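You operate a simulated robot arm through the tools that you are given. There is no shell and no other tool.

Carry out the task below with a simulated robot arm. There is one attempt and no reset: what you move stays moved.

TASK
Test the emergency stop, then reset, start and stop the motor.
Fine: push it, read the display, release it, then the three buttons in that order, one press each; stop with the black button.

Only the result counts: the job must be done as asked and must still hold three seconds after the hand-in. Knocking over, shifting, dropping, spilling or breaking anything else fails it.

THE ROBOT
A 7-joint arm with a two-finger parallel gripper, fixed in place. Base frame: the origin is on the floor under the middle of its stand, x ahead of it, y to its left, z up; the work surface is at about z = 920. Lengths are in mm, angles in degrees, forces in N, time in s.
With the tool pointing down near the work surface it reaches from about 480 to 920 mm from the base axis. Its first joint turns from -115.0 to 115.0 degrees. Payload 3.91 kg.
Tool frame: the origin (TCP) lies between the finger pads and is the grasp point; the fingertips stand 30 mm ahead of it; z points along the fingers, y is the line along which they close. Largest opening 110 mm; finger width 20, thickness 10; the body of the gripper, 48 by 112 mm, starts 55 mm behind the TCP.
Orientation is that of the tool frame in the base frame, as [roll, pitch, yaw] about the fixed x, y, z axes, in that order (R = Rz(yaw) Ry(pitch) Rx(roll)). With the fingers straight down and closing along the base's y, the tool's x points along the base's -x, its y along +y and its z along -z.

THE INTERFACE
- The arm moves only by the tool send_rows. Its argument "series" is one flat list of numbers, 7 for each row, row after row: the shift along the tool's x, y, z in mm, then the turn, a rotation vector about the tool's x, y, z in degrees, then the closure in counts, from 0 (fully open) to 255 (shut). In form: [tx, ty, tz, ax, ay, az, fingers, tx, ty, tz, ax, ay, az, fingers, ...]. A call has 1 to 20 rows; each row shifts and turns the commanded pose from where the row before left it, along the tool's axes as they then stand. A row lasts 0.2 s, in which the tool goes at most 50 mm and 8.6 degrees; a call with a longer step from one row to the next is refused whole, and so is a gripper value outside its range. Where a pose cannot be reached the arm comes as near as it can. A force on the tool above 50 N (or 10 N above the force at the start of the call, whichever is more), or a blocked arm, ends the call early, and 0.2 s more pass. The fingers move at their own pace (about 153 mm/s each) and stop on an object; they squeeze with about 27 N. The grip force told is the motor's: it shows also when the fingers shut on nothing. Time passes only in rows, and 0.2 s behind the last, so rows that do not move let the fingers close. It gives the time, the measured TCP pose, the force on the tool (base axes), the opening and the grip force at its end, in the units of the frame above (readings bear some noise), with the torque about the TCP (base axes, N m) and any sound that the robot's microphone picked up, and new pictures: "pictures" is both (left out), scene, wrist or none.
- Cameras (640 x 400 px; columns grow to the right, rows downward): "scene" is fixed at [221.4, 498, 1494]; the picture's right is [-0.90, -0.44, 0.00], its down [-0.21, 0.44, -0.87] and it looks along [0.38, -0.79, -0.48] (base axes); focal length 345 px, centre (320, 200). "wrist" rides on the gripper at [72, 17, -103] in the tool frame; the picture's right is [-0.23, 0.97, 0.00], its down [-0.76, -0.18, -0.62] and it looks along [-0.61, -0.14, 0.78] (tool axes); focal length 222 px, centre (320, 200). There is no depth. A picture from a camera that has moved, and an enlarged one, comes with that camera's place and axes in the base frame and with its lens.
- move_column(by): slides the trunk up (or, below 0, down) by that many mm; the arm rides with it, the base frame stays. It gives what a move gives, with no picture.
- inspect(camera, box): a new picture of the part [left, top, right, bottom] of that camera's present view, enlarged. It takes no simulated time.
- job_done(): hands the job in; it is judged then, once.

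Nothing tells you positions but the pictures and the camera data. Unless the task says otherwise, let go and move clear before handing in.

The tools are called by a JSON object that holds its "method" and its "body". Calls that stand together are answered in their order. send_rows: Moves the arm, as the interface text tells. Its arguments: {"type":"object","properties":{"series":{"type":"array","items":{"type":"number"}},"pictures":{"type":"string","enum":["both","scene","wrist","none"]}},"required":["series"]} The other tools are called the same way: move_column (by) moves the trunk up or down; inspect (camera, box) takes an enlarged picture of a part of a camera's view; job_done () hands the job in.

At the start:

```text
time_s: 0.0
ee_pos: [643.9, -169.7, 1212.9]
ee_rot: [-180.0, 0.0, -180.0]
wrist_force: [0.0, -0.8, 0.4]
torque: [0.01, 0.0, 0.02]
gripper_width: 110.2
gripper_force: 0.1
trunk travel left (down, up): [-800.0, 190.0]
```

scene: 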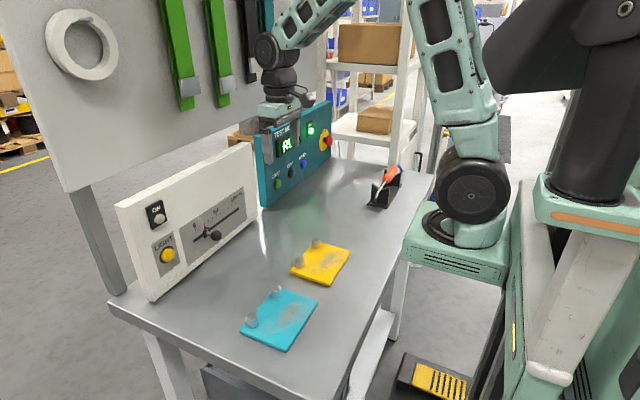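
wrist: 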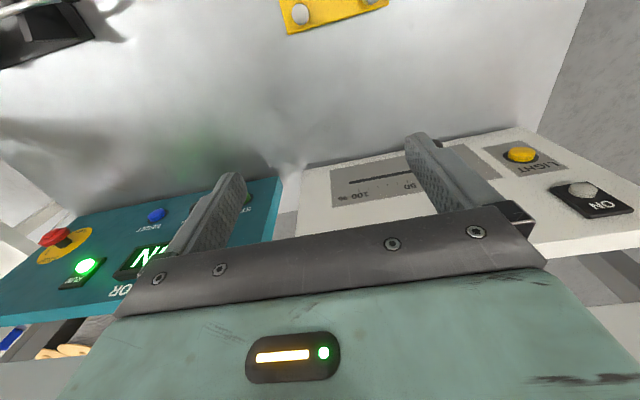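

I see a teal motor test panel with an emergency stop at its right, a display and a row of buttons, next to a white light panel. I'll enlarge both views to locate things before moving.

{"method": "inspect", "body": {"camera": "scene", "box": [240, 90, 350, 210]}}

{"method": "inspect", "body": {"camera": "wrist", "box": [0, 160, 300, 348]}}

```text
3.33 times, centred on (295, 150) of scene
camera zoom: at [221.4, 498.0, 1494.0], right [-0.9, -0.44, 0.0], down [-0.21, 0.44, -0.87], along [0.38, -0.79, -0.48], focal length 1150 px, centre (403, 367)
```

zoom: 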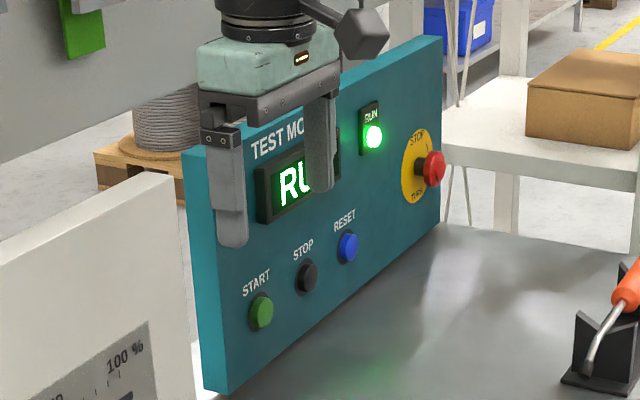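

```text
2.13 times, centred on (150, 254) of wrist
camera zoom: at [573.6, -153.0, 1315.9], right [0.23, 0.97, 0.0], down [0.76, -0.18, 0.62], along [0.61, -0.14, -0.78], focal length 473 px, centre (682, 85)
```

zoom: 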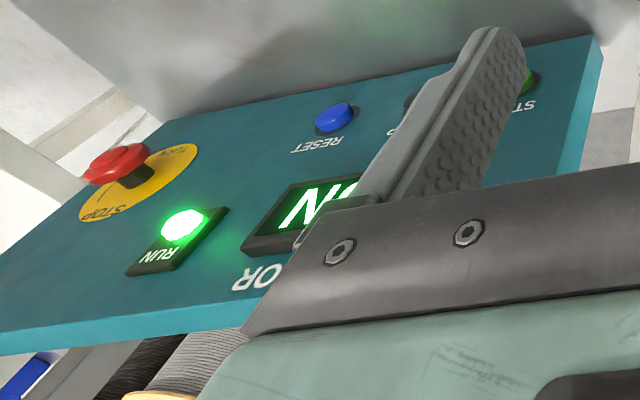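

The panel appears to stand at about x = 800 and face the robot. The stop knob is near (745, -665, 1055) and the START, STOP and RESET buttons run along z ≈ 1015. I'll move sideways well in front of it and tilt the tool towards it to get a better look.

{"method": "send_rows", "body": {"series": [0, -40, 0, 0, 0, 0, 0, 0, -40, 0, 0, 0, 0, 0, 0, -40, 0, 0, 0, 0, 0, 0, -40, 0, 0, 0, 0, 0, 0, -40, 0, 0, 0, 0, 0, 0, -40, 0, 0, 0, 0, 0, 0, 0, 0, 0, -8, 0, 0, 0, 0, 0, 0, -8, 0, 0, 0, 0, 0, 0, -8, 0, 0, 0, 0, 0, 0, -8, 0, 0, 0, 0, 0, 0, -8, 0, 0]}}

```text
time_s: 2.4
ee_pos: [644.2, -410.0, 1212.9]
ee_rot: [179.9, 40.0, 179.9]
wrist_force: [-0.2, 0.1, -0.3]
torque: [0.04, 0.04, -0.02]
gripper_width: 109.8
gripper_force: 0.0
trunk travel left (down, up): [-800.0, 190.0]
camera wrist: at [523.7, -392.4, 1245.4], right [0.17, 0.97, 0.15], down [0.18, -0.18, 0.97], along [0.97, -0.14, -0.21], focal length 222 px, centre (320, 200)
```

scene: 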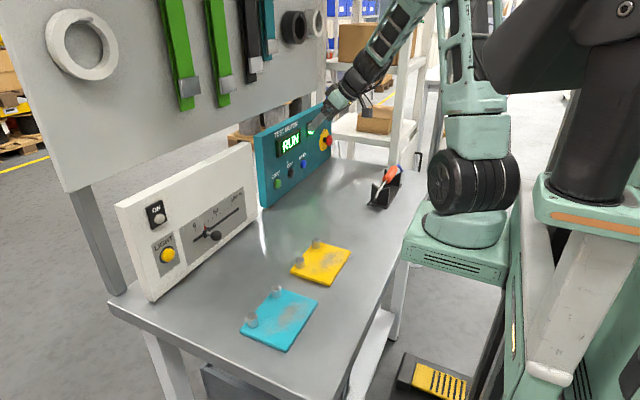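
wrist: 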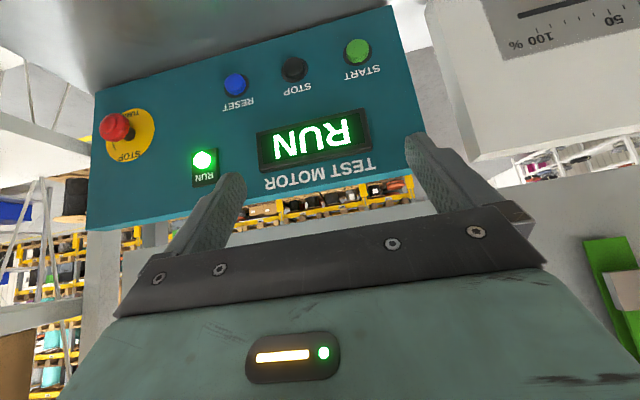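

{"method": "inspect", "body": {"camera": "wrist", "box": [80, 0, 420, 212]}}

{"method": "inspect", "body": {"camera": "wrist", "box": [85, 90, 245, 190]}}

{"method": "inspect", "body": {"camera": "scene", "box": [250, 90, 350, 210]}}

```text
1.88 times, centred on (250, 106) of wrist
camera zoom: at [523.7, -392.4, 1245.4], right [0.17, 0.97, 0.15], down [0.18, -0.18, 0.97], along [0.97, -0.14, -0.21], focal length 418 px, centre (452, 377)
```

zoom: 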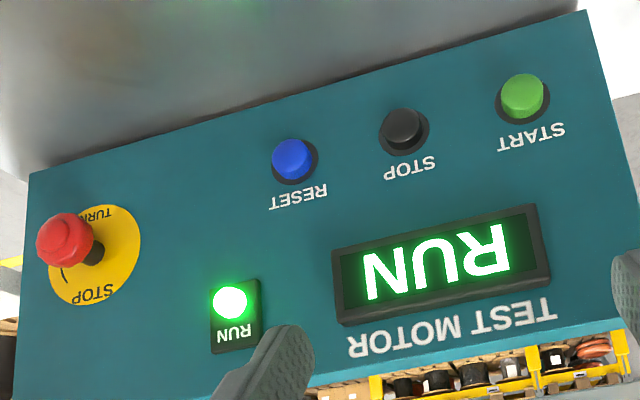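

```text
4.00 times, centred on (165, 140) of wrist
camera zoom: at [523.7, -392.4, 1245.4], right [0.17, 0.97, 0.15], down [0.18, -0.18, 0.97], along [0.97, -0.14, -0.21], focal length 888 px, centre (940, 440)
```

zoom: 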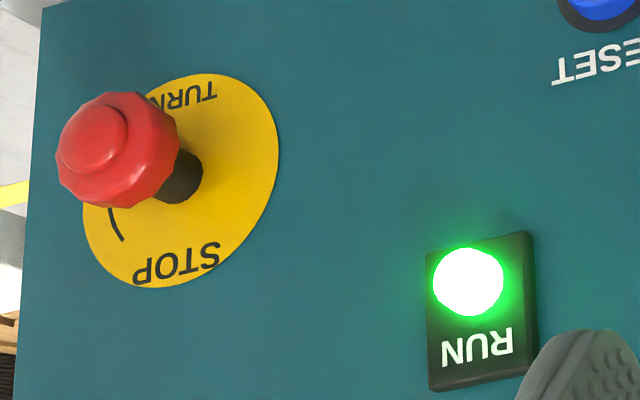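

```text
3.33 times, centred on (300, 150) of scene
camera zoom: at [221.4, 498.0, 1494.0], right [-0.9, -0.44, 0.0], down [-0.21, 0.44, -0.87], along [0.38, -0.79, -0.48], focal length 1150 px, centre (387, 367)
```

zoom: 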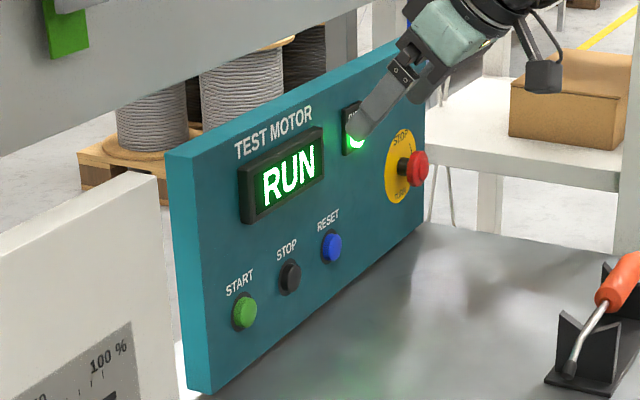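

The panel face is at about x ≈ 795–805, with the knob near y ≈ -720, z ≈ 1028 and the buttons near z ≈ 998. I'll tilt the tool to horizontal and step towards the stop knob, staying clear, to check the reach and refine these positions.

{"method": "send_rows", "body": {"series": [0, 0, 0, 0, -8.4, 0, 120, 0, 0, 0, 0, -8.4, 0, 120, 0, 0, 0, 0, -8.4, 0, 120, 0, 0, 0, 0, -8.4, 0, 120, 0, 0, 0, 0, -8.4, 0, 120, 0, 0, 0, 0, -8, 0, 120, 20, -40, 0, 0, 0, 0, 120, 20, -40, 0, 0, 0, 0, 120, 20, -40, 0, 0, 0, 0, 120, 20, -40, 0, 0, 0, 0, 120]}}

```text
time_s: 4.6
ee_pos: [641.9, -570.9, 1133.1]
ee_rot: [123.5, 89.9, 123.6]
wrist_force: [0.4, 0.3, 0.4]
torque: [0.01, 0.01, -0.06]
gripper_width: 58.2
gripper_force: 0.1
trunk travel left (down, up): [-800.0, 190.0]
camera wrist: at [541.5, -553.9, 1060.9], right [0.0, 0.97, 0.23], down [-0.62, -0.18, 0.76], along [0.78, -0.14, 0.61], focal length 222 px, centre (320, 200)
```

scene: 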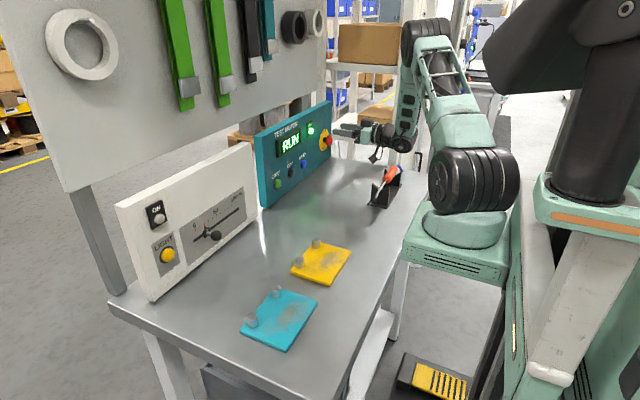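
wrist: 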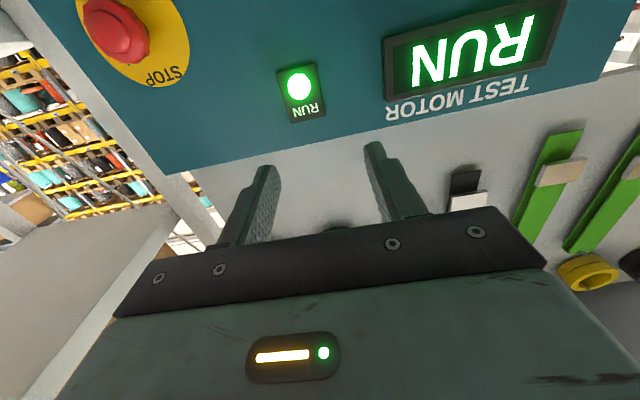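

The tool is horizontal and in front of the panel, and the knob face comes out near (768, -718, 1028). I'll look closely at the gripper's camera housing and at the knob and its turn arrow before going in.

{"method": "inspect", "body": {"camera": "scene", "box": [300, 100, 420, 180]}}

{"method": "inspect", "body": {"camera": "wrist", "box": [60, 0, 220, 100]}}

```text
5.00 times, centred on (360, 140) of scene
camera zoom: at [221.4, 498.0, 1494.0], right [-0.9, -0.44, 0.0], down [-0.21, 0.44, -0.87], along [0.38, -0.79, -0.48], focal length 1725 px, centre (120, 500)
```

zoom: 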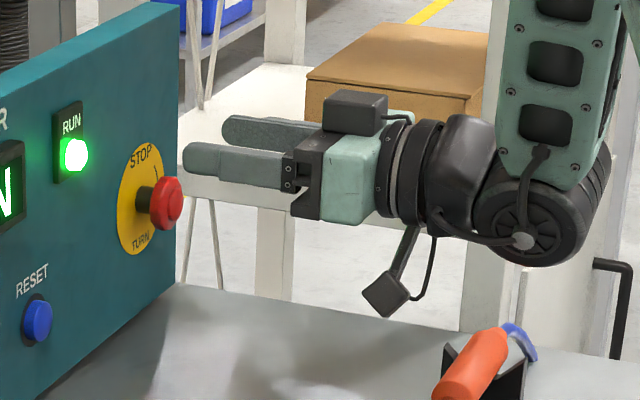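

```text
4.00 times, centred on (140, 50) of wrist
camera zoom: at [541.5, -553.9, 1060.9], right [0.0, 0.97, 0.23], down [-0.62, -0.18, 0.76], along [0.78, -0.14, 0.61], focal length 888 px, centre (1040, 800)
```

zoom: 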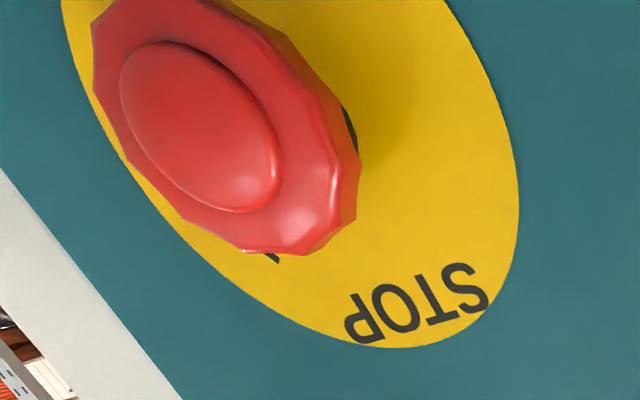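

The camera bracket hangs below the gripper. There is also a screwdriver holder near (480, -520) that I must keep clear of. I'll move to a standoff in front of the knob with the fingers shut.

{"method": "send_rows", "body": {"series": [18, -37, 5, 0, 0, 0, 255, 18, -37, 5, 0, 0, 0, 255, 18, -37, 5, 0, 0, 0, 255, 18, -36, 5, 0, 0, 0, 255, 0, 0, 0, 0, 0, 0, 255]}}

```text
time_s: 5.8
ee_pos: [664.1, -717.7, 1061.7]
ee_rot: [109.3, 89.8, 109.1]
wrist_force: [-0.5, -0.1, 0.0]
torque: [-0.01, 0.0, -0.01]
gripper_width: 0.1
gripper_force: 27.1
trunk travel left (down, up): [-800.0, 190.0]
camera wrist: at [562.4, -701.1, 987.8], right [0.0, 0.97, 0.23], down [-0.62, -0.18, 0.76], along [0.78, -0.14, 0.61], focal length 222 px, centre (320, 200)
```

scene: 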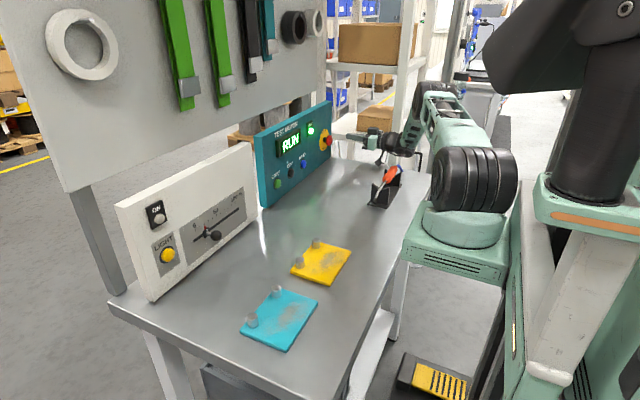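
wrist: 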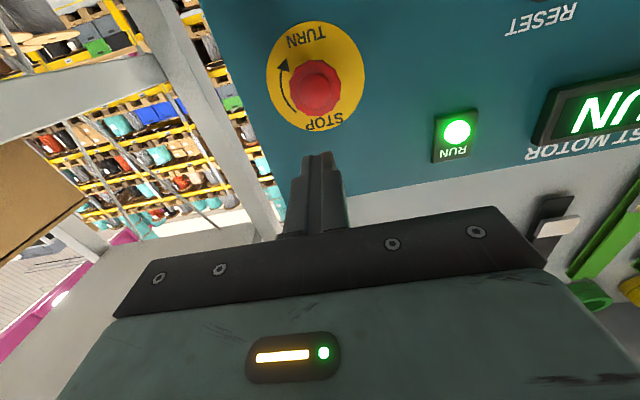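

The knob is clearly in view: its face is near (768, -714, 1028), and the arrow on the disc looks clockwise. I'll inspect the arrow, then lower and approach to just short of the knob.

{"method": "inspect", "body": {"camera": "wrist", "box": [236, 10, 396, 140]}}

{"method": "send_rows", "body": {"series": [17, 2, 5, 0, 0, 0, 255, 17, 2, 10, 0, 0, 0, 255, 0, 0, 20, 0, 0, 0, 255, 0, 0, 20, 0, 0, 0, 255, 0, 0, 0, 0, 0, 0, 255]}}

```text
3.08 times, centred on (316, 75) of wrist
camera zoom: at [562.4, -701.1, 987.8], right [0.0, 0.97, 0.23], down [-0.62, -0.18, 0.76], along [0.78, -0.14, 0.61], focal length 684 px, centre (332, 585)
```

zoom: 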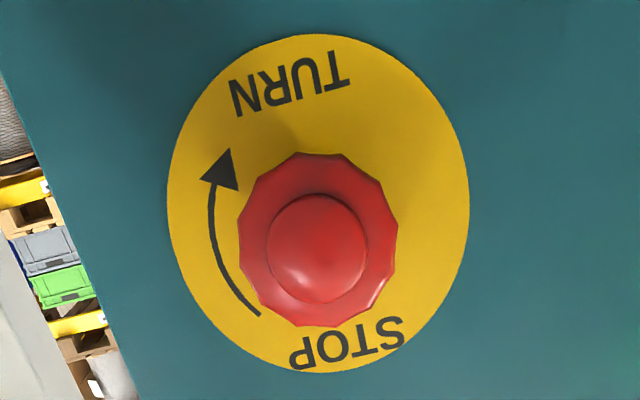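

```text
time_s: 7.0
ee_pos: [720.6, -713.0, 1026.4]
ee_rot: [-170.2, 89.9, -170.2]
wrist_force: [0.5, 0.3, 0.2]
torque: [0.0, 0.01, -0.01]
gripper_width: 0.0
gripper_force: 26.6
trunk travel left (down, up): [-800.0, 190.0]
camera wrist: at [618.4, -696.5, 953.4], right [0.0, 0.97, 0.23], down [-0.62, -0.18, 0.76], along [0.78, -0.14, 0.61], focal length 222 px, centre (320, 200)
```

scene: 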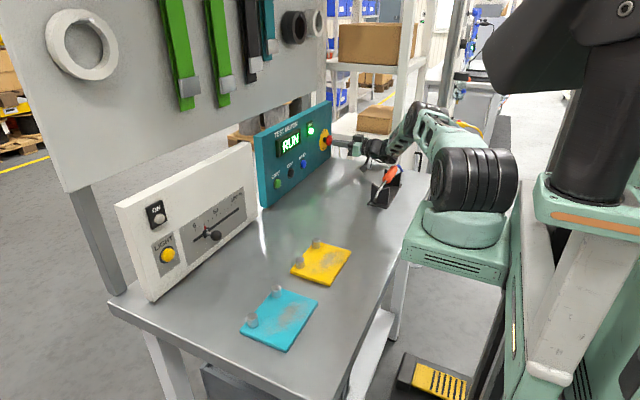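
wrist: 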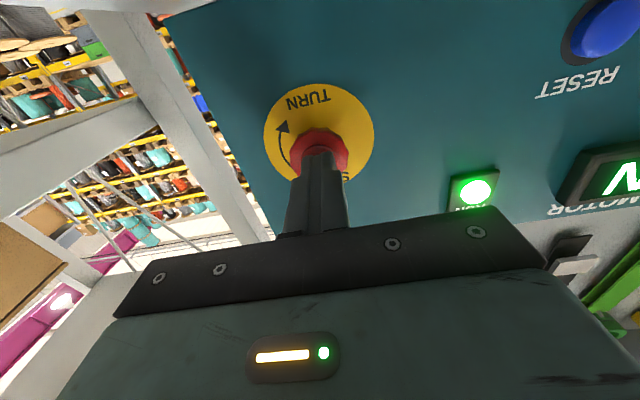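

The knob turns clockwise, which is positive about the tool's z axis. The fingertips are about 17 mm in front of it and centred, so I push in small steps and watch the force.

{"method": "send_rows", "body": {"series": [0, 0, 5, 0, 0, 0, 255, 0, 0, 5, 0, 0, 0, 255, 0, 0, 4, 0, 0, 0, 255, 0, 0, 3, 0, 0, 0, 255, 0, 0, 3, 0, 0, 0, 255]}}

```text
time_s: 8.4
ee_pos: [734.2, -713.5, 1027.1]
ee_rot: [-108.5, 89.9, -108.5]
wrist_force: [-33.7, 18.0, 9.0]
torque: [0.01, -0.29, 0.51]
gripper_width: 0.1
gripper_force: 26.6
trunk travel left (down, up): [-800.0, 190.0]
stopped in row 5: the force on the tool passed its limit at 54 N (the readings are from after the stop); the commanded pose is now the measured one
camera wrist: at [632.4, -696.9, 954.3], right [0.0, 0.97, 0.23], down [-0.62, -0.18, 0.76], along [0.78, -0.14, 0.61], focal length 222 px, centre (320, 200)
```

scene: 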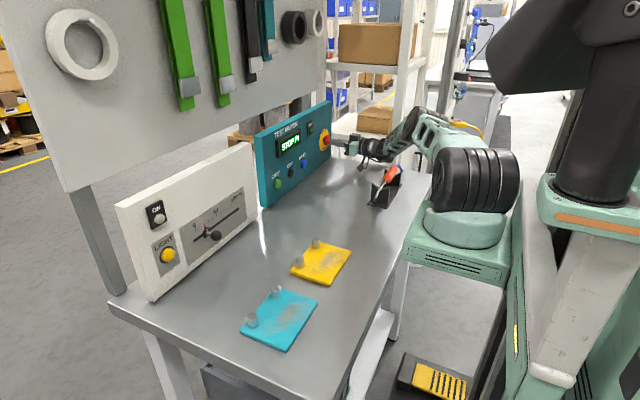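
wrist: 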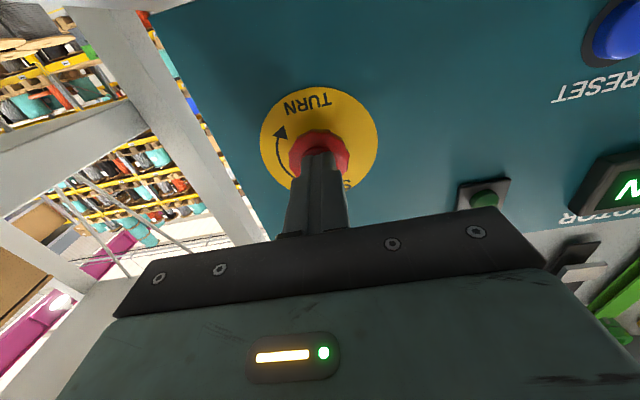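

The knob went in. The run lamp is off and the display has changed, so I'll read it enlarged.

{"method": "inspect", "body": {"camera": "scene", "box": [255, 110, 345, 200]}}

{"method": "inspect", "body": {"camera": "scene", "box": [268, 125, 308, 160]}}

```text
4.44 times, centred on (300, 155) of scene
camera zoom: at [221.4, 498.0, 1494.0], right [-0.9, -0.44, 0.0], down [-0.21, 0.44, -0.87], along [0.38, -0.79, -0.48], focal length 1533 px, centre (409, 400)
```

zoom: 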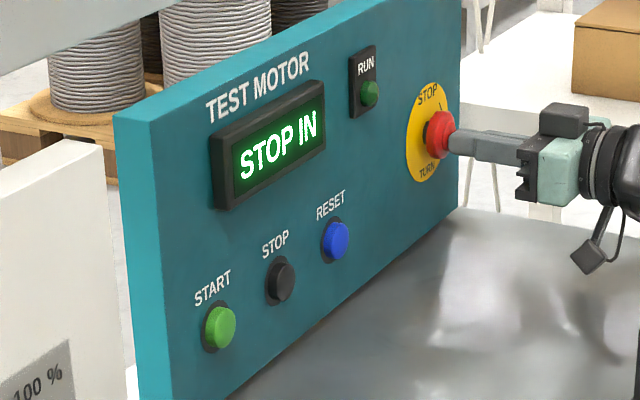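

```text
11.43 times, centred on (288, 142) of scene
camera zoom: at [221.4, 498.0, 1494.0], right [-0.9, -0.44, 0.0], down [-0.21, 0.44, -0.87], along [0.38, -0.79, -0.48], focal length 3943 px, centre (686, 857)
```

zoom: 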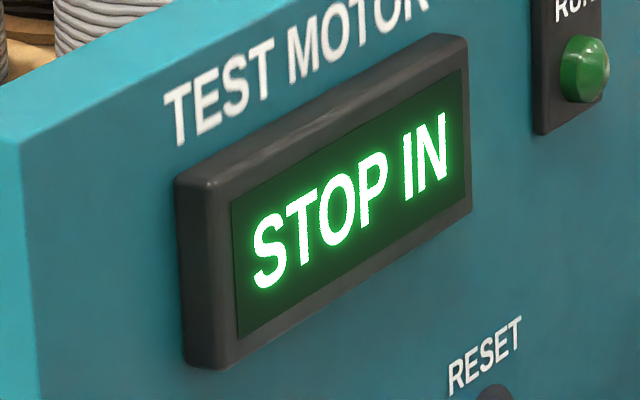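

The display reads "STOP IN", so the emergency stop is latched and the motor is off. Next I back off, open the fingers around knob width and check that it stays latched.

{"method": "send_rows", "body": {"series": [0, 0, -10, 0, 0, 0, 255, 0, 0, -15, 0, 0, 0, 255, 0, 0, -15, 0, 0, 0, 90, 0, 0, 0, 0, 0, 0, 90, 0, 0, 0, 0, 0, 0, 90]}}

```text
time_s: 9.6
ee_pos: [697.6, -712.8, 1025.1]
ee_rot: [172.6, 89.8, 172.6]
wrist_force: [0.5, 0.1, -0.1]
torque: [0.01, -0.02, -0.01]
gripper_width: 70.9
gripper_force: 0.0
trunk travel left (down, up): [-800.0, 190.0]
camera wrist: at [595.0, -697.2, 953.6], right [0.0, 0.97, 0.23], down [-0.62, -0.18, 0.76], along [0.78, -0.14, 0.6], focal length 222 px, centre (320, 200)
```

scene: 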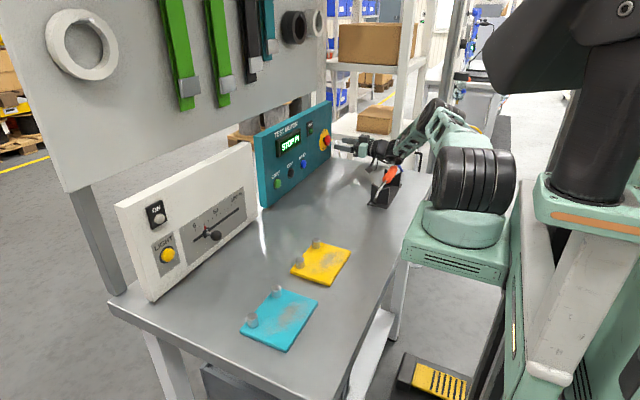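
wrist: 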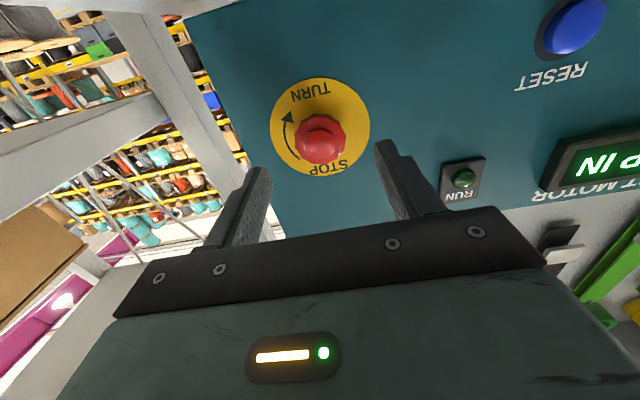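

The knob stays in. I'll check its alignment with the open fingers before closing on it.

{"method": "inspect", "body": {"camera": "wrist", "box": [220, 60, 420, 185]}}

```text
3.20 times, centred on (320, 122) of wrist
camera zoom: at [595.0, -697.2, 953.6], right [0.0, 0.97, 0.23], down [-0.62, -0.18, 0.76], along [0.78, -0.14, 0.6], focal length 711 px, centre (320, 448)
```

zoom: 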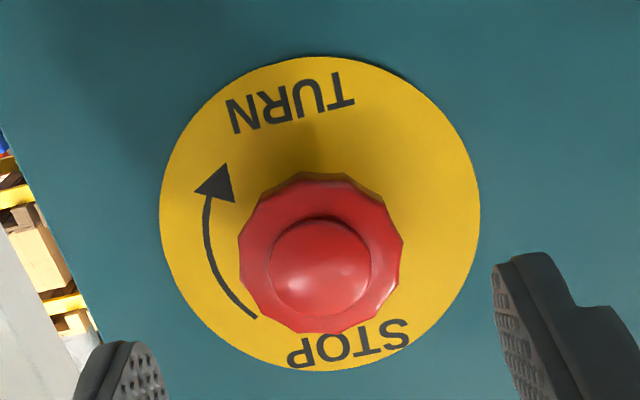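

The knob axis is at about y = -715, z = 1028. I'll centre the tool on it, advance so the fingertips pass beside the knob head without touching the panel, and close.

{"method": "send_rows", "body": {"series": [-3, -2, 15, 0, 0, 0, 90, 0, 0, 15, 0, 0, 0, 90, 0, 0, 14, 0, 0, 0, 90, 0, 0, 10, 0, 0, 0, 90, 0, 0, 0, 0, 0, 0, 90]}}

```text
time_s: 10.8
ee_pos: [751.3, -717.2, 1028.6]
ee_rot: [164.7, 89.8, 164.6]
wrist_force: [0.4, 0.5, 0.7]
torque: [0.01, -0.03, -0.01]
gripper_width: 71.2
gripper_force: 0.0
trunk travel left (down, up): [-800.0, 190.0]
camera wrist: at [650.2, -700.1, 955.8], right [0.0, 0.97, 0.23], down [-0.62, -0.18, 0.76], along [0.78, -0.14, 0.6], focal length 222 px, centre (320, 200)
```

scene: 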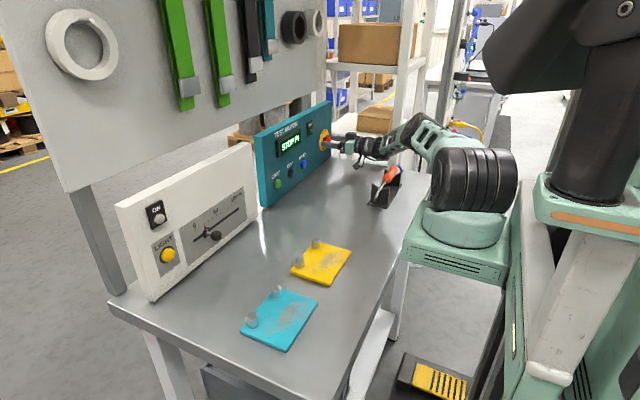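
wrist: 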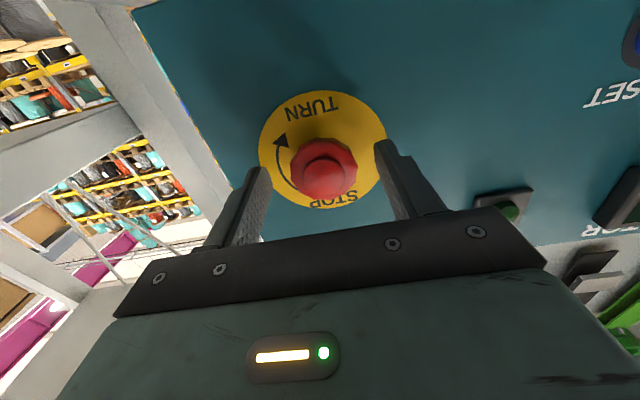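

{"method": "inspect", "body": {"camera": "scene", "box": [305, 115, 375, 165]}}

{"method": "inspect", "body": {"camera": "wrist", "box": [220, 80, 430, 210]}}

```text
8.00 times, centred on (340, 140) of scene
camera zoom: at [221.4, 498.0, 1494.0], right [-0.9, -0.44, 0.0], down [-0.21, 0.44, -0.87], along [0.38, -0.79, -0.48], focal length 2760 px, centre (160, 680)
```

zoom: 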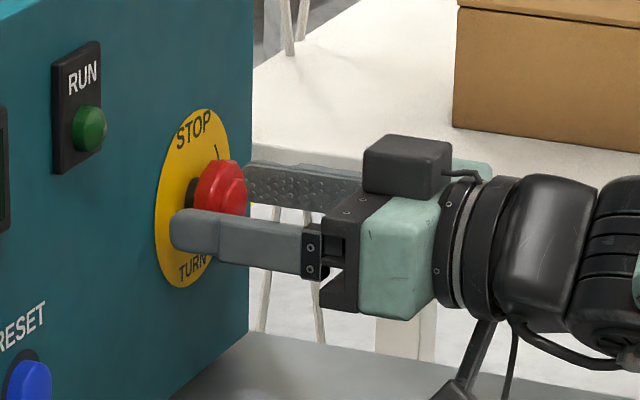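

```text
3.05 times, centred on (325, 145) of wrist
camera zoom: at [650.2, -700.1, 955.8], right [0.0, 0.97, 0.23], down [-0.62, -0.18, 0.76], along [0.78, -0.14, 0.6], focal length 677 px, centre (305, 368)
```

zoom: 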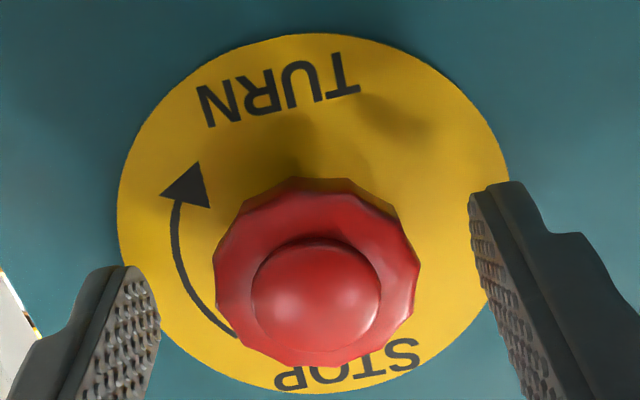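

The knob sits between the fingers with a couple of millimetres of offset. I'll correct that, close on it, and check the grip before turning.

{"method": "send_rows", "body": {"series": [1.5, 2.5, 2, 0, 0, 0, 90, 0, 0, 0, 0, 0, 0, 255, 0, 0, 0, 0, 0, 0, 255, 0, 0, 0, 0, 0, 0, 255]}}

```text
time_s: 11.8
ee_pos: [752.5, -716.3, 1026.2]
ee_rot: [172.0, 89.8, 171.9]
wrist_force: [2.6, -6.1, 0.4]
torque: [0.05, 0.14, -0.21]
gripper_width: 42.0
gripper_force: 45.0
trunk travel left (down, up): [-800.0, 190.0]
camera wrist: at [651.7, -698.0, 953.8], right [0.0, 0.97, 0.23], down [-0.62, -0.18, 0.76], along [0.78, -0.14, 0.6], focal length 222 px, centre (320, 200)
```

scene: 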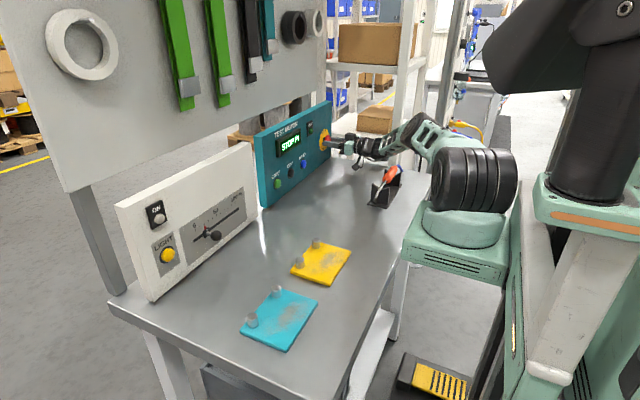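
wrist: 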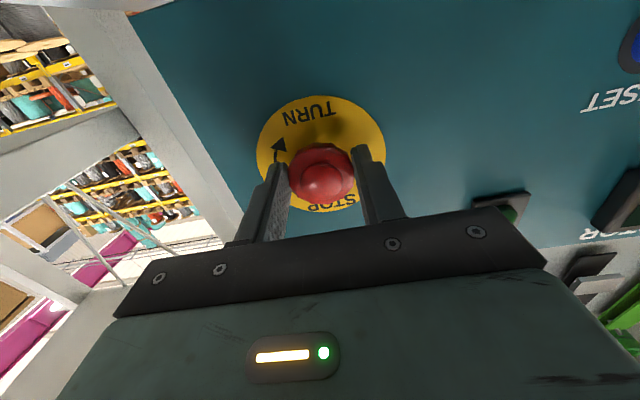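

The knob is gripped at 42 mm. I turn it clockwise about the tool axis.

{"method": "send_rows", "body": {"series": [0, 0, 0, 0, 0, 6, 255, 0, 0, 0, 0, 0, 8, 255, 0, 0, 0, 0, 0, 8, 255, 0, 0, 0, 0, 0, 8, 255, 0, 0, 0, 0, 0, 0, 255]}}

```text
time_s: 13.0
ee_pos: [753.6, -712.5, 1027.2]
ee_rot: [90.3, 59.9, 90.2]
wrist_force: [-6.7, 2.3, 1.2]
torque: [-0.08, -0.05, 0.31]
gripper_width: 41.8
gripper_force: 44.7
trunk travel left (down, up): [-800.0, 190.0]
camera wrist: at [651.4, -662.4, 972.5], right [0.0, 0.73, 0.69], down [-0.62, -0.54, 0.57], along [0.78, -0.43, 0.45], focal length 222 px, centre (320, 200)
```

scene: 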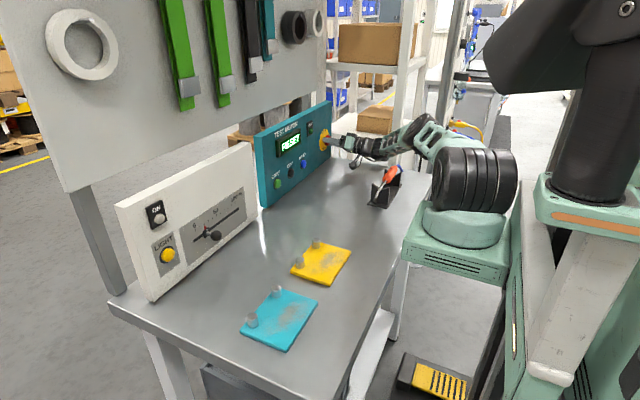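
wrist: 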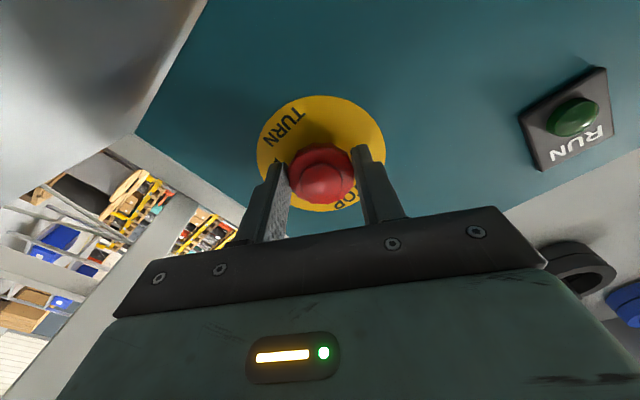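

{"method": "inspect", "body": {"camera": "scene", "box": [265, 115, 345, 165]}}

```text
8.00 times, centred on (305, 140) of scene
camera zoom: at [221.4, 498.0, 1494.0], right [-0.9, -0.44, 0.0], down [-0.21, 0.44, -0.87], along [0.38, -0.79, -0.48], focal length 2760 px, centre (440, 680)
```

zoom: 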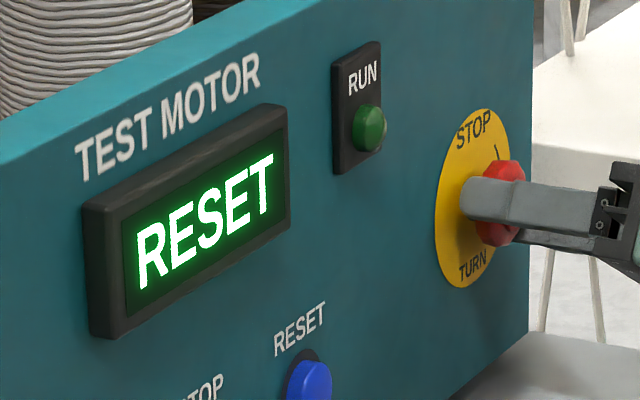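

The display now reads "RESET", so the emergency stop is released. I open the fingers, back straight off, level the hand, and rise with a downward tilt to clear the screwdriver holder.

{"method": "send_rows", "body": {"series": [0, 0, 0, 0, 0, 0, 80, 0, 0, 0, 0, 0, 0, 80, 0, 0, -10, 0, 0, 0, 80, 0, 0, -20, 0, 0, 0, 80, 0, 0, -20, 0, 0, 0, 80, 0, 0, -20, 0, 0, 0, 80, 0, 0, 0, 0, 0, -7.5, 80, 0, 0, 0, 0, 0, -7.5, 80, 0, 0, 0, 0, 0, -7.5, 80, 0, 0, 0, 0, 0, -7.5, 80]}}

```text
time_s: 15.2
ee_pos: [684.2, -713.6, 1026.4]
ee_rot: [-145.9, 89.8, -145.9]
wrist_force: [-0.5, 0.3, -0.7]
torque: [0.01, 0.02, 0.0]
gripper_width: 75.5
gripper_force: 0.0
trunk travel left (down, up): [-800.0, 190.0]
camera wrist: at [581.4, -696.8, 954.1], right [0.0, 0.97, 0.23], down [-0.62, -0.18, 0.76], along [0.78, -0.14, 0.6], focal length 222 px, centre (320, 200)
```

scene: 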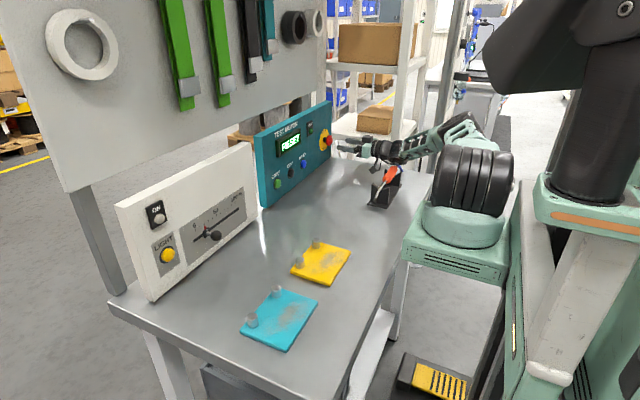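
wrist: 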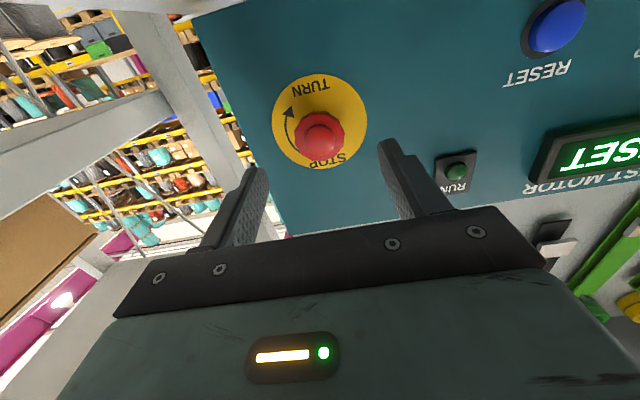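

The knob is out and the display asks for RESET. The RESET button is near (786, -530, 996). I rise, tilt the tool 35° down, and move across to stand off in front of it with the fingers closed.

{"method": "send_rows", "body": {"series": [-25, 0, 0, 0, 0, 0, 255, -25, 0, 0, 0, 0, 0, 255, -25, 0, 0, 0, 0, 0, 255, -25, 0, 0, 0, 0, 0, 255, 0, 20, 0, 0, 7, 0, 255, 0, 30, 0, 0, 7, 0, 255, 0, 35, 0, 0, 7, 0, 255, 0, 35, 0, 0, 7, 0, 255, 0, 35, 0, 0, 7, 0, 255, 0, 29, 0, 0, 0, 0, 255, 0, 0, 0, 0, 0, 0, 255]}}

```text
time_s: 17.6
ee_pos: [684.6, -530.0, 1127.6]
ee_rot: [-179.9, 54.8, 179.9]
wrist_force: [0.3, -0.2, 0.6]
torque: [0.0, -0.02, 0.01]
gripper_width: 0.2
gripper_force: 27.1
trunk travel left (down, up): [-800.0, 190.0]
camera wrist: at [559.5, -512.6, 1126.8], right [0.13, 0.97, 0.19], down [-0.07, -0.18, 0.98], along [0.99, -0.14, 0.05], focal length 222 px, centre (320, 200)
```

scene: 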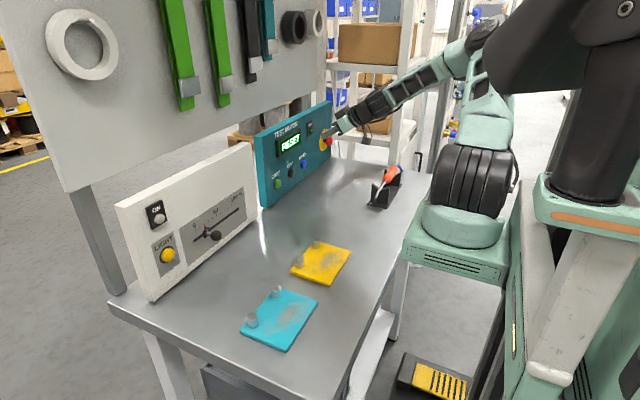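
wrist: 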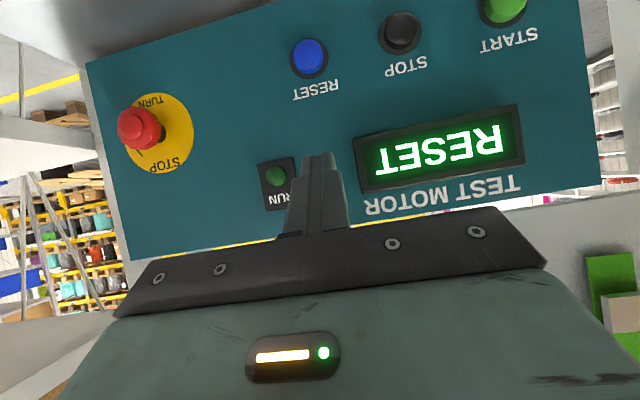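

All three buttons line up: RESET at y ≈ -529, STOP at -441 and START at -354, with z ≈ 997 and faces at x ≈ 786. I descend to about 40 mm in front of RESET.

{"method": "send_rows", "body": {"series": [20.2, 0.2, 23.3, 0, 0, 0, 255, 20.2, 0.2, 23.3, 0, 0, 0, 255, 20.2, 0.2, 23.3, 0, 0, 0, 255, 20.2, 0.2, 23.3, 0, 0, 0, 255, 0, 0, 0, 0, 0, 0, 255]}}

```text
time_s: 18.8
ee_pos: [712.5, -528.4, 1007.9]
ee_rot: [180.0, 54.7, 179.9]
wrist_force: [0.0, 0.6, 0.0]
torque: [0.0, -0.01, -0.01]
gripper_width: 0.0
gripper_force: 27.3
trunk travel left (down, up): [-800.0, 190.0]
camera wrist: at [588.9, -511.0, 1007.6], right [0.13, 0.97, 0.19], down [-0.07, -0.18, 0.98], along [0.99, -0.14, 0.05], focal length 222 px, centre (320, 200)
```

scene: 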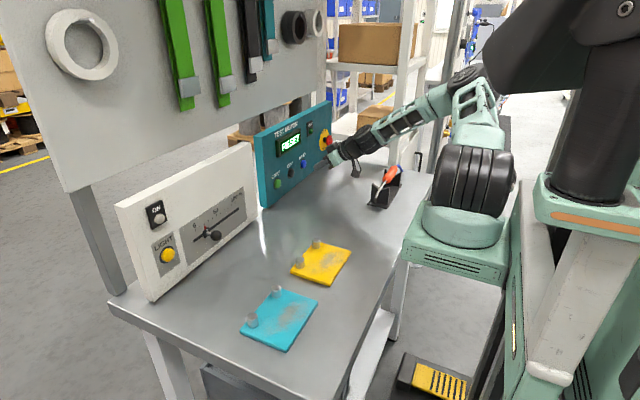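
wrist: 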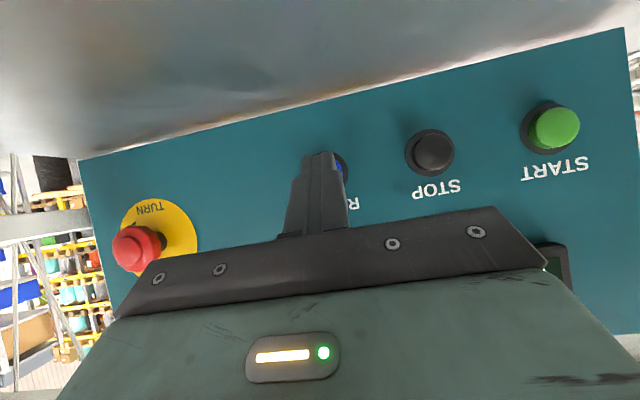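

I'm in front of RESET and the fingertips hide it as expected. I advance straight into the panel, slowing for contact.

{"method": "send_rows", "body": {"series": [-8.6, -0.5, 12.3, 0, 0, 0, 255, -8.6, 0, 12.3, 0, 0, 0, 255, -3.44, 0, 4.92, 0, 0, 0, 255, -1.15, 0, 1.64, 0, 0, 0, 255, -1.15, 0, 1.64, 0, 0, 0, 255, -1.15, 0, 1.64, 0, 0, 0, 255]}}

```text
time_s: 20.2
ee_pos: [754.8, -529.4, 1007.7]
ee_rot: [179.9, 54.8, 179.8]
wrist_force: [-9.8, 0.9, 1.4]
torque: [0.03, 0.07, 0.01]
gripper_width: 0.0
gripper_force: 27.0
trunk travel left (down, up): [-800.0, 190.0]
heard: click
camera wrist: at [629.6, -511.9, 1006.9], right [0.13, 0.97, 0.19], down [-0.07, -0.18, 0.98], along [0.99, -0.14, 0.04], focal length 222 px, centre (320, 200)
```

scene: 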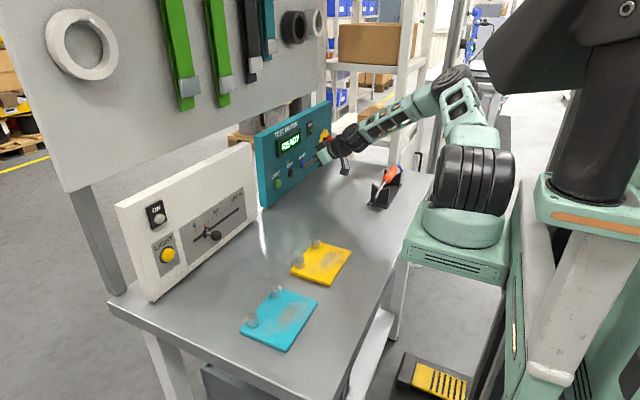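
wrist: 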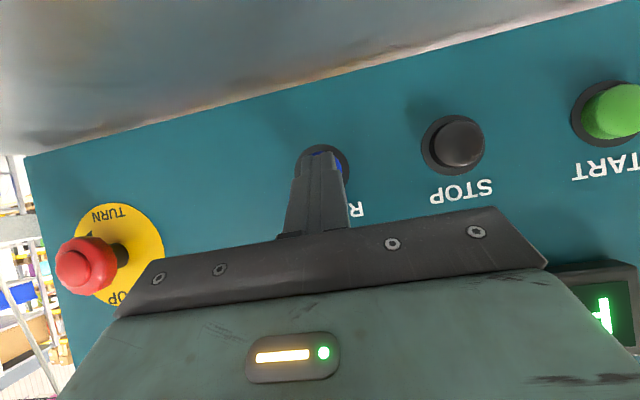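

A click was heard and the display shows "READY". I back straight off and slide across to stand off in front of START (y ≈ -353).

{"method": "send_rows", "body": {"series": [5.74, 0, -8.19, 0, 0, 0, 255, 8.6, 0, -12.3, 0, 0, 0, 255, 8.6, 0, -12.3, 0, 0, 0, 255, 0, 35.2, 0, 0, 0, 0, 255, 0, 35.2, 0, 0, 0, 0, 255, 0, 35.2, 0, 0, 0, 0, 255, 0, 35.2, 0, 0, 0, 0, 255, 0, 35.2, 0, 0, 0, 0, 255, 0, 0, 0, 0, 0, 0, 255]}}

{"method": "inspect", "body": {"camera": "scene", "box": [255, 110, 345, 200]}}

```text
time_s: 22.2
ee_pos: [715.0, -352.6, 1008.2]
ee_rot: [180.0, 54.9, 179.8]
wrist_force: [-0.4, -0.2, -0.1]
torque: [0.01, 0.0, 0.01]
gripper_width: 0.1
gripper_force: 27.3
trunk travel left (down, up): [-800.0, 190.0]
camera wrist: at [590.3, -335.9, 1007.2], right [0.13, 0.97, 0.19], down [-0.07, -0.18, 0.98], along [0.99, -0.14, 0.05], focal length 222 px, centre (320, 200)
```

scene: 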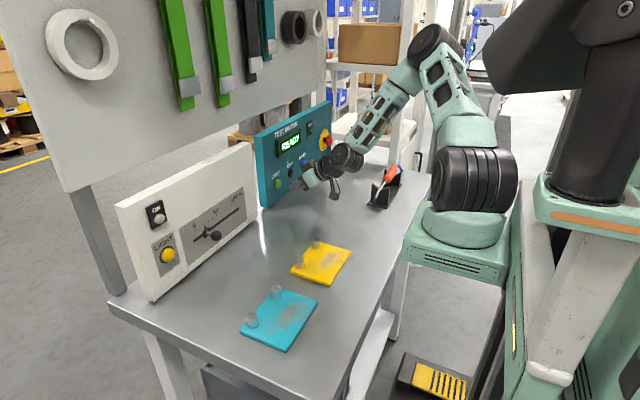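
wrist: 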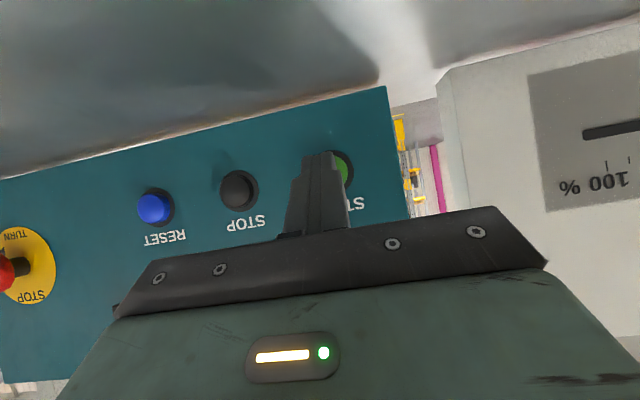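

```text
4.44 times, centred on (300, 155) of scene
camera zoom: at [221.4, 498.0, 1494.0], right [-0.9, -0.44, 0.0], down [-0.21, 0.44, -0.87], along [0.38, -0.79, -0.48], focal length 1533 px, centre (409, 400)
```

zoom: 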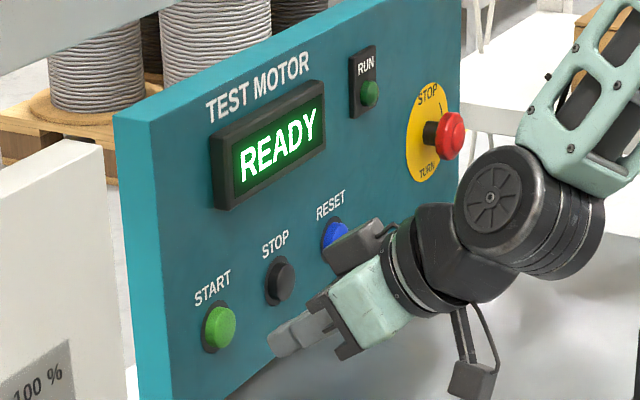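

{"method": "inspect", "body": {"camera": "wrist", "box": [200, 120, 420, 240]}}

```text
2.91 times, centred on (310, 180) of wrist
camera zoom: at [590.3, -335.9, 1007.2], right [0.13, 0.97, 0.19], down [-0.07, -0.18, 0.98], along [0.99, -0.14, 0.05], focal length 646 px, centre (349, 258)
```

zoom: 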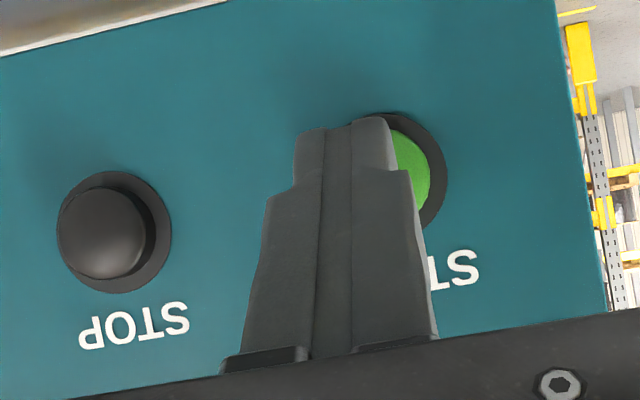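

START's cap centre is a few millimetres further left, at about y ≈ -350. I correct for that and press, slowing for contact.

{"method": "send_rows", "body": {"series": [-8.6, 3, 12.3, 0, 0, 0, 255, -8.6, 0, 12.3, 0, 0, 0, 255, -2.3, 0, 3.28, 0, 0, 0, 255, -1.15, 0, 1.64, 0, 0, 0, 255, -1.15, 0, 1.64, 0, 0, 0, 255, -1.15, 0, 1.64, 0, 0, 0, 255]}}

```text
time_s: 23.6
ee_pos: [754.7, -350.7, 1006.7]
ee_rot: [179.9, 54.8, 179.9]
wrist_force: [-12.7, 1.9, 0.5]
torque: [-0.04, 0.06, 0.02]
gripper_width: 0.0
gripper_force: 26.9
trunk travel left (down, up): [-800.0, 190.0]
heard: click
camera wrist: at [630.2, -333.1, 1006.8], right [0.13, 0.97, 0.19], down [-0.07, -0.18, 0.98], along [0.99, -0.14, 0.04], focal length 222 px, centre (320, 200)
```

scene: 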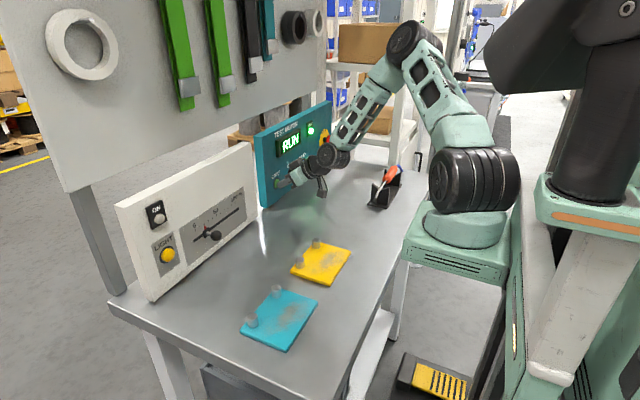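
wrist: 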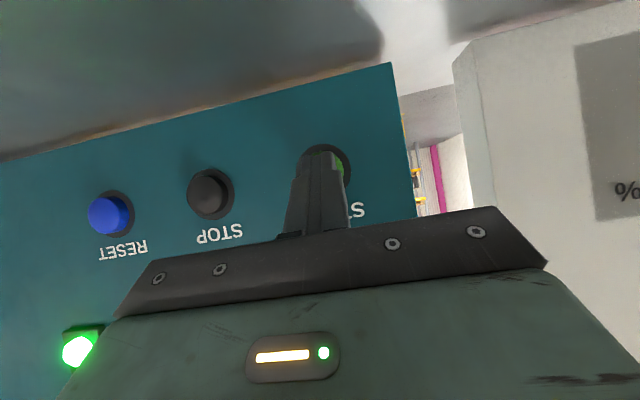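

A click was heard, the display shows "RUN" and the run lamp is lit. I back off and move across to the black STOP button (y ≈ -441).

{"method": "send_rows", "body": {"series": [5.74, 0, -8.19, 0, 0, 0, 255, 8.6, 0, -12.3, 0, 0, 0, 255, 8.6, 0, -12.3, 0, 0, 0, 255, 0, -30.2, 0, 0, 0, 0, 255, 0, -30.2, 0, 0, 0, 0, 255, 0, -30.2, 0, 0, 0, 0, 255, 0, 0, 0, 0, 0, 0, 255]}}

{"method": "inspect", "body": {"camera": "wrist", "box": [200, 120, 420, 240]}}

{"method": "inspect", "body": {"camera": "scene", "box": [255, 110, 345, 200]}}

```text
time_s: 25.2
ee_pos: [713.9, -440.4, 1006.5]
ee_rot: [179.9, 54.8, 179.9]
wrist_force: [-1.2, 0.0, 0.0]
torque: [-0.01, 0.03, 0.01]
gripper_width: 0.0
gripper_force: 27.1
trunk travel left (down, up): [-800.0, 190.0]
camera wrist: at [590.7, -423.7, 1007.0], right [0.13, 0.97, 0.19], down [-0.07, -0.18, 0.98], along [0.99, -0.14, 0.05], focal length 222 px, centre (320, 200)
```

scene: 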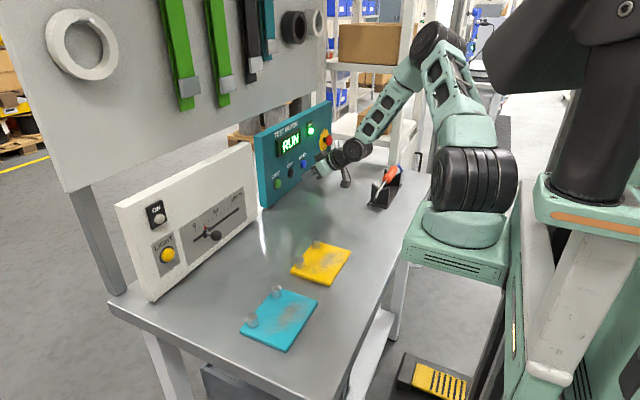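
wrist: 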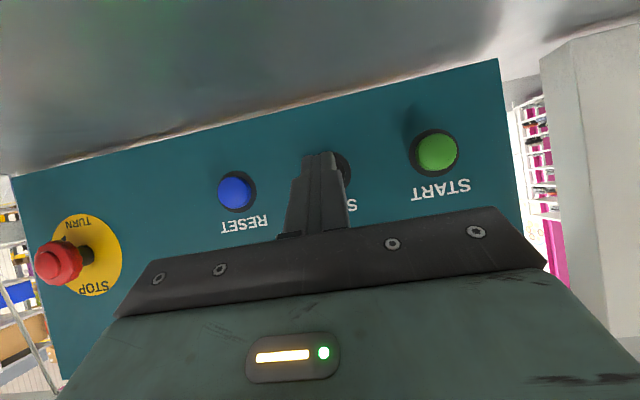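

```text
2.91 times, centred on (310, 180) of wrist
camera zoom: at [590.7, -423.7, 1007.0], right [0.13, 0.97, 0.19], down [-0.07, -0.18, 0.98], along [0.99, -0.14, 0.05], focal length 646 px, centre (349, 258)
```

zoom: 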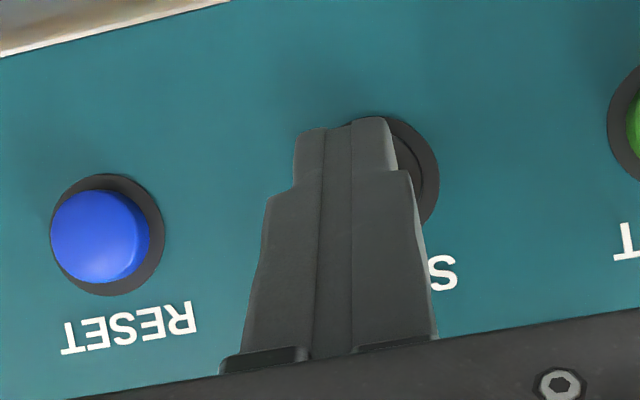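

```text
4.44 times, centred on (300, 155) of scene
camera zoom: at [221.4, 498.0, 1494.0], right [-0.9, -0.44, 0.0], down [-0.21, 0.44, -0.87], along [0.38, -0.79, -0.48], focal length 1533 px, centre (409, 400)
```

zoom: 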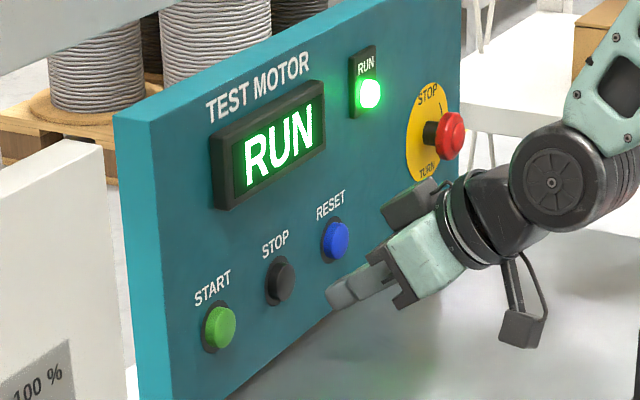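

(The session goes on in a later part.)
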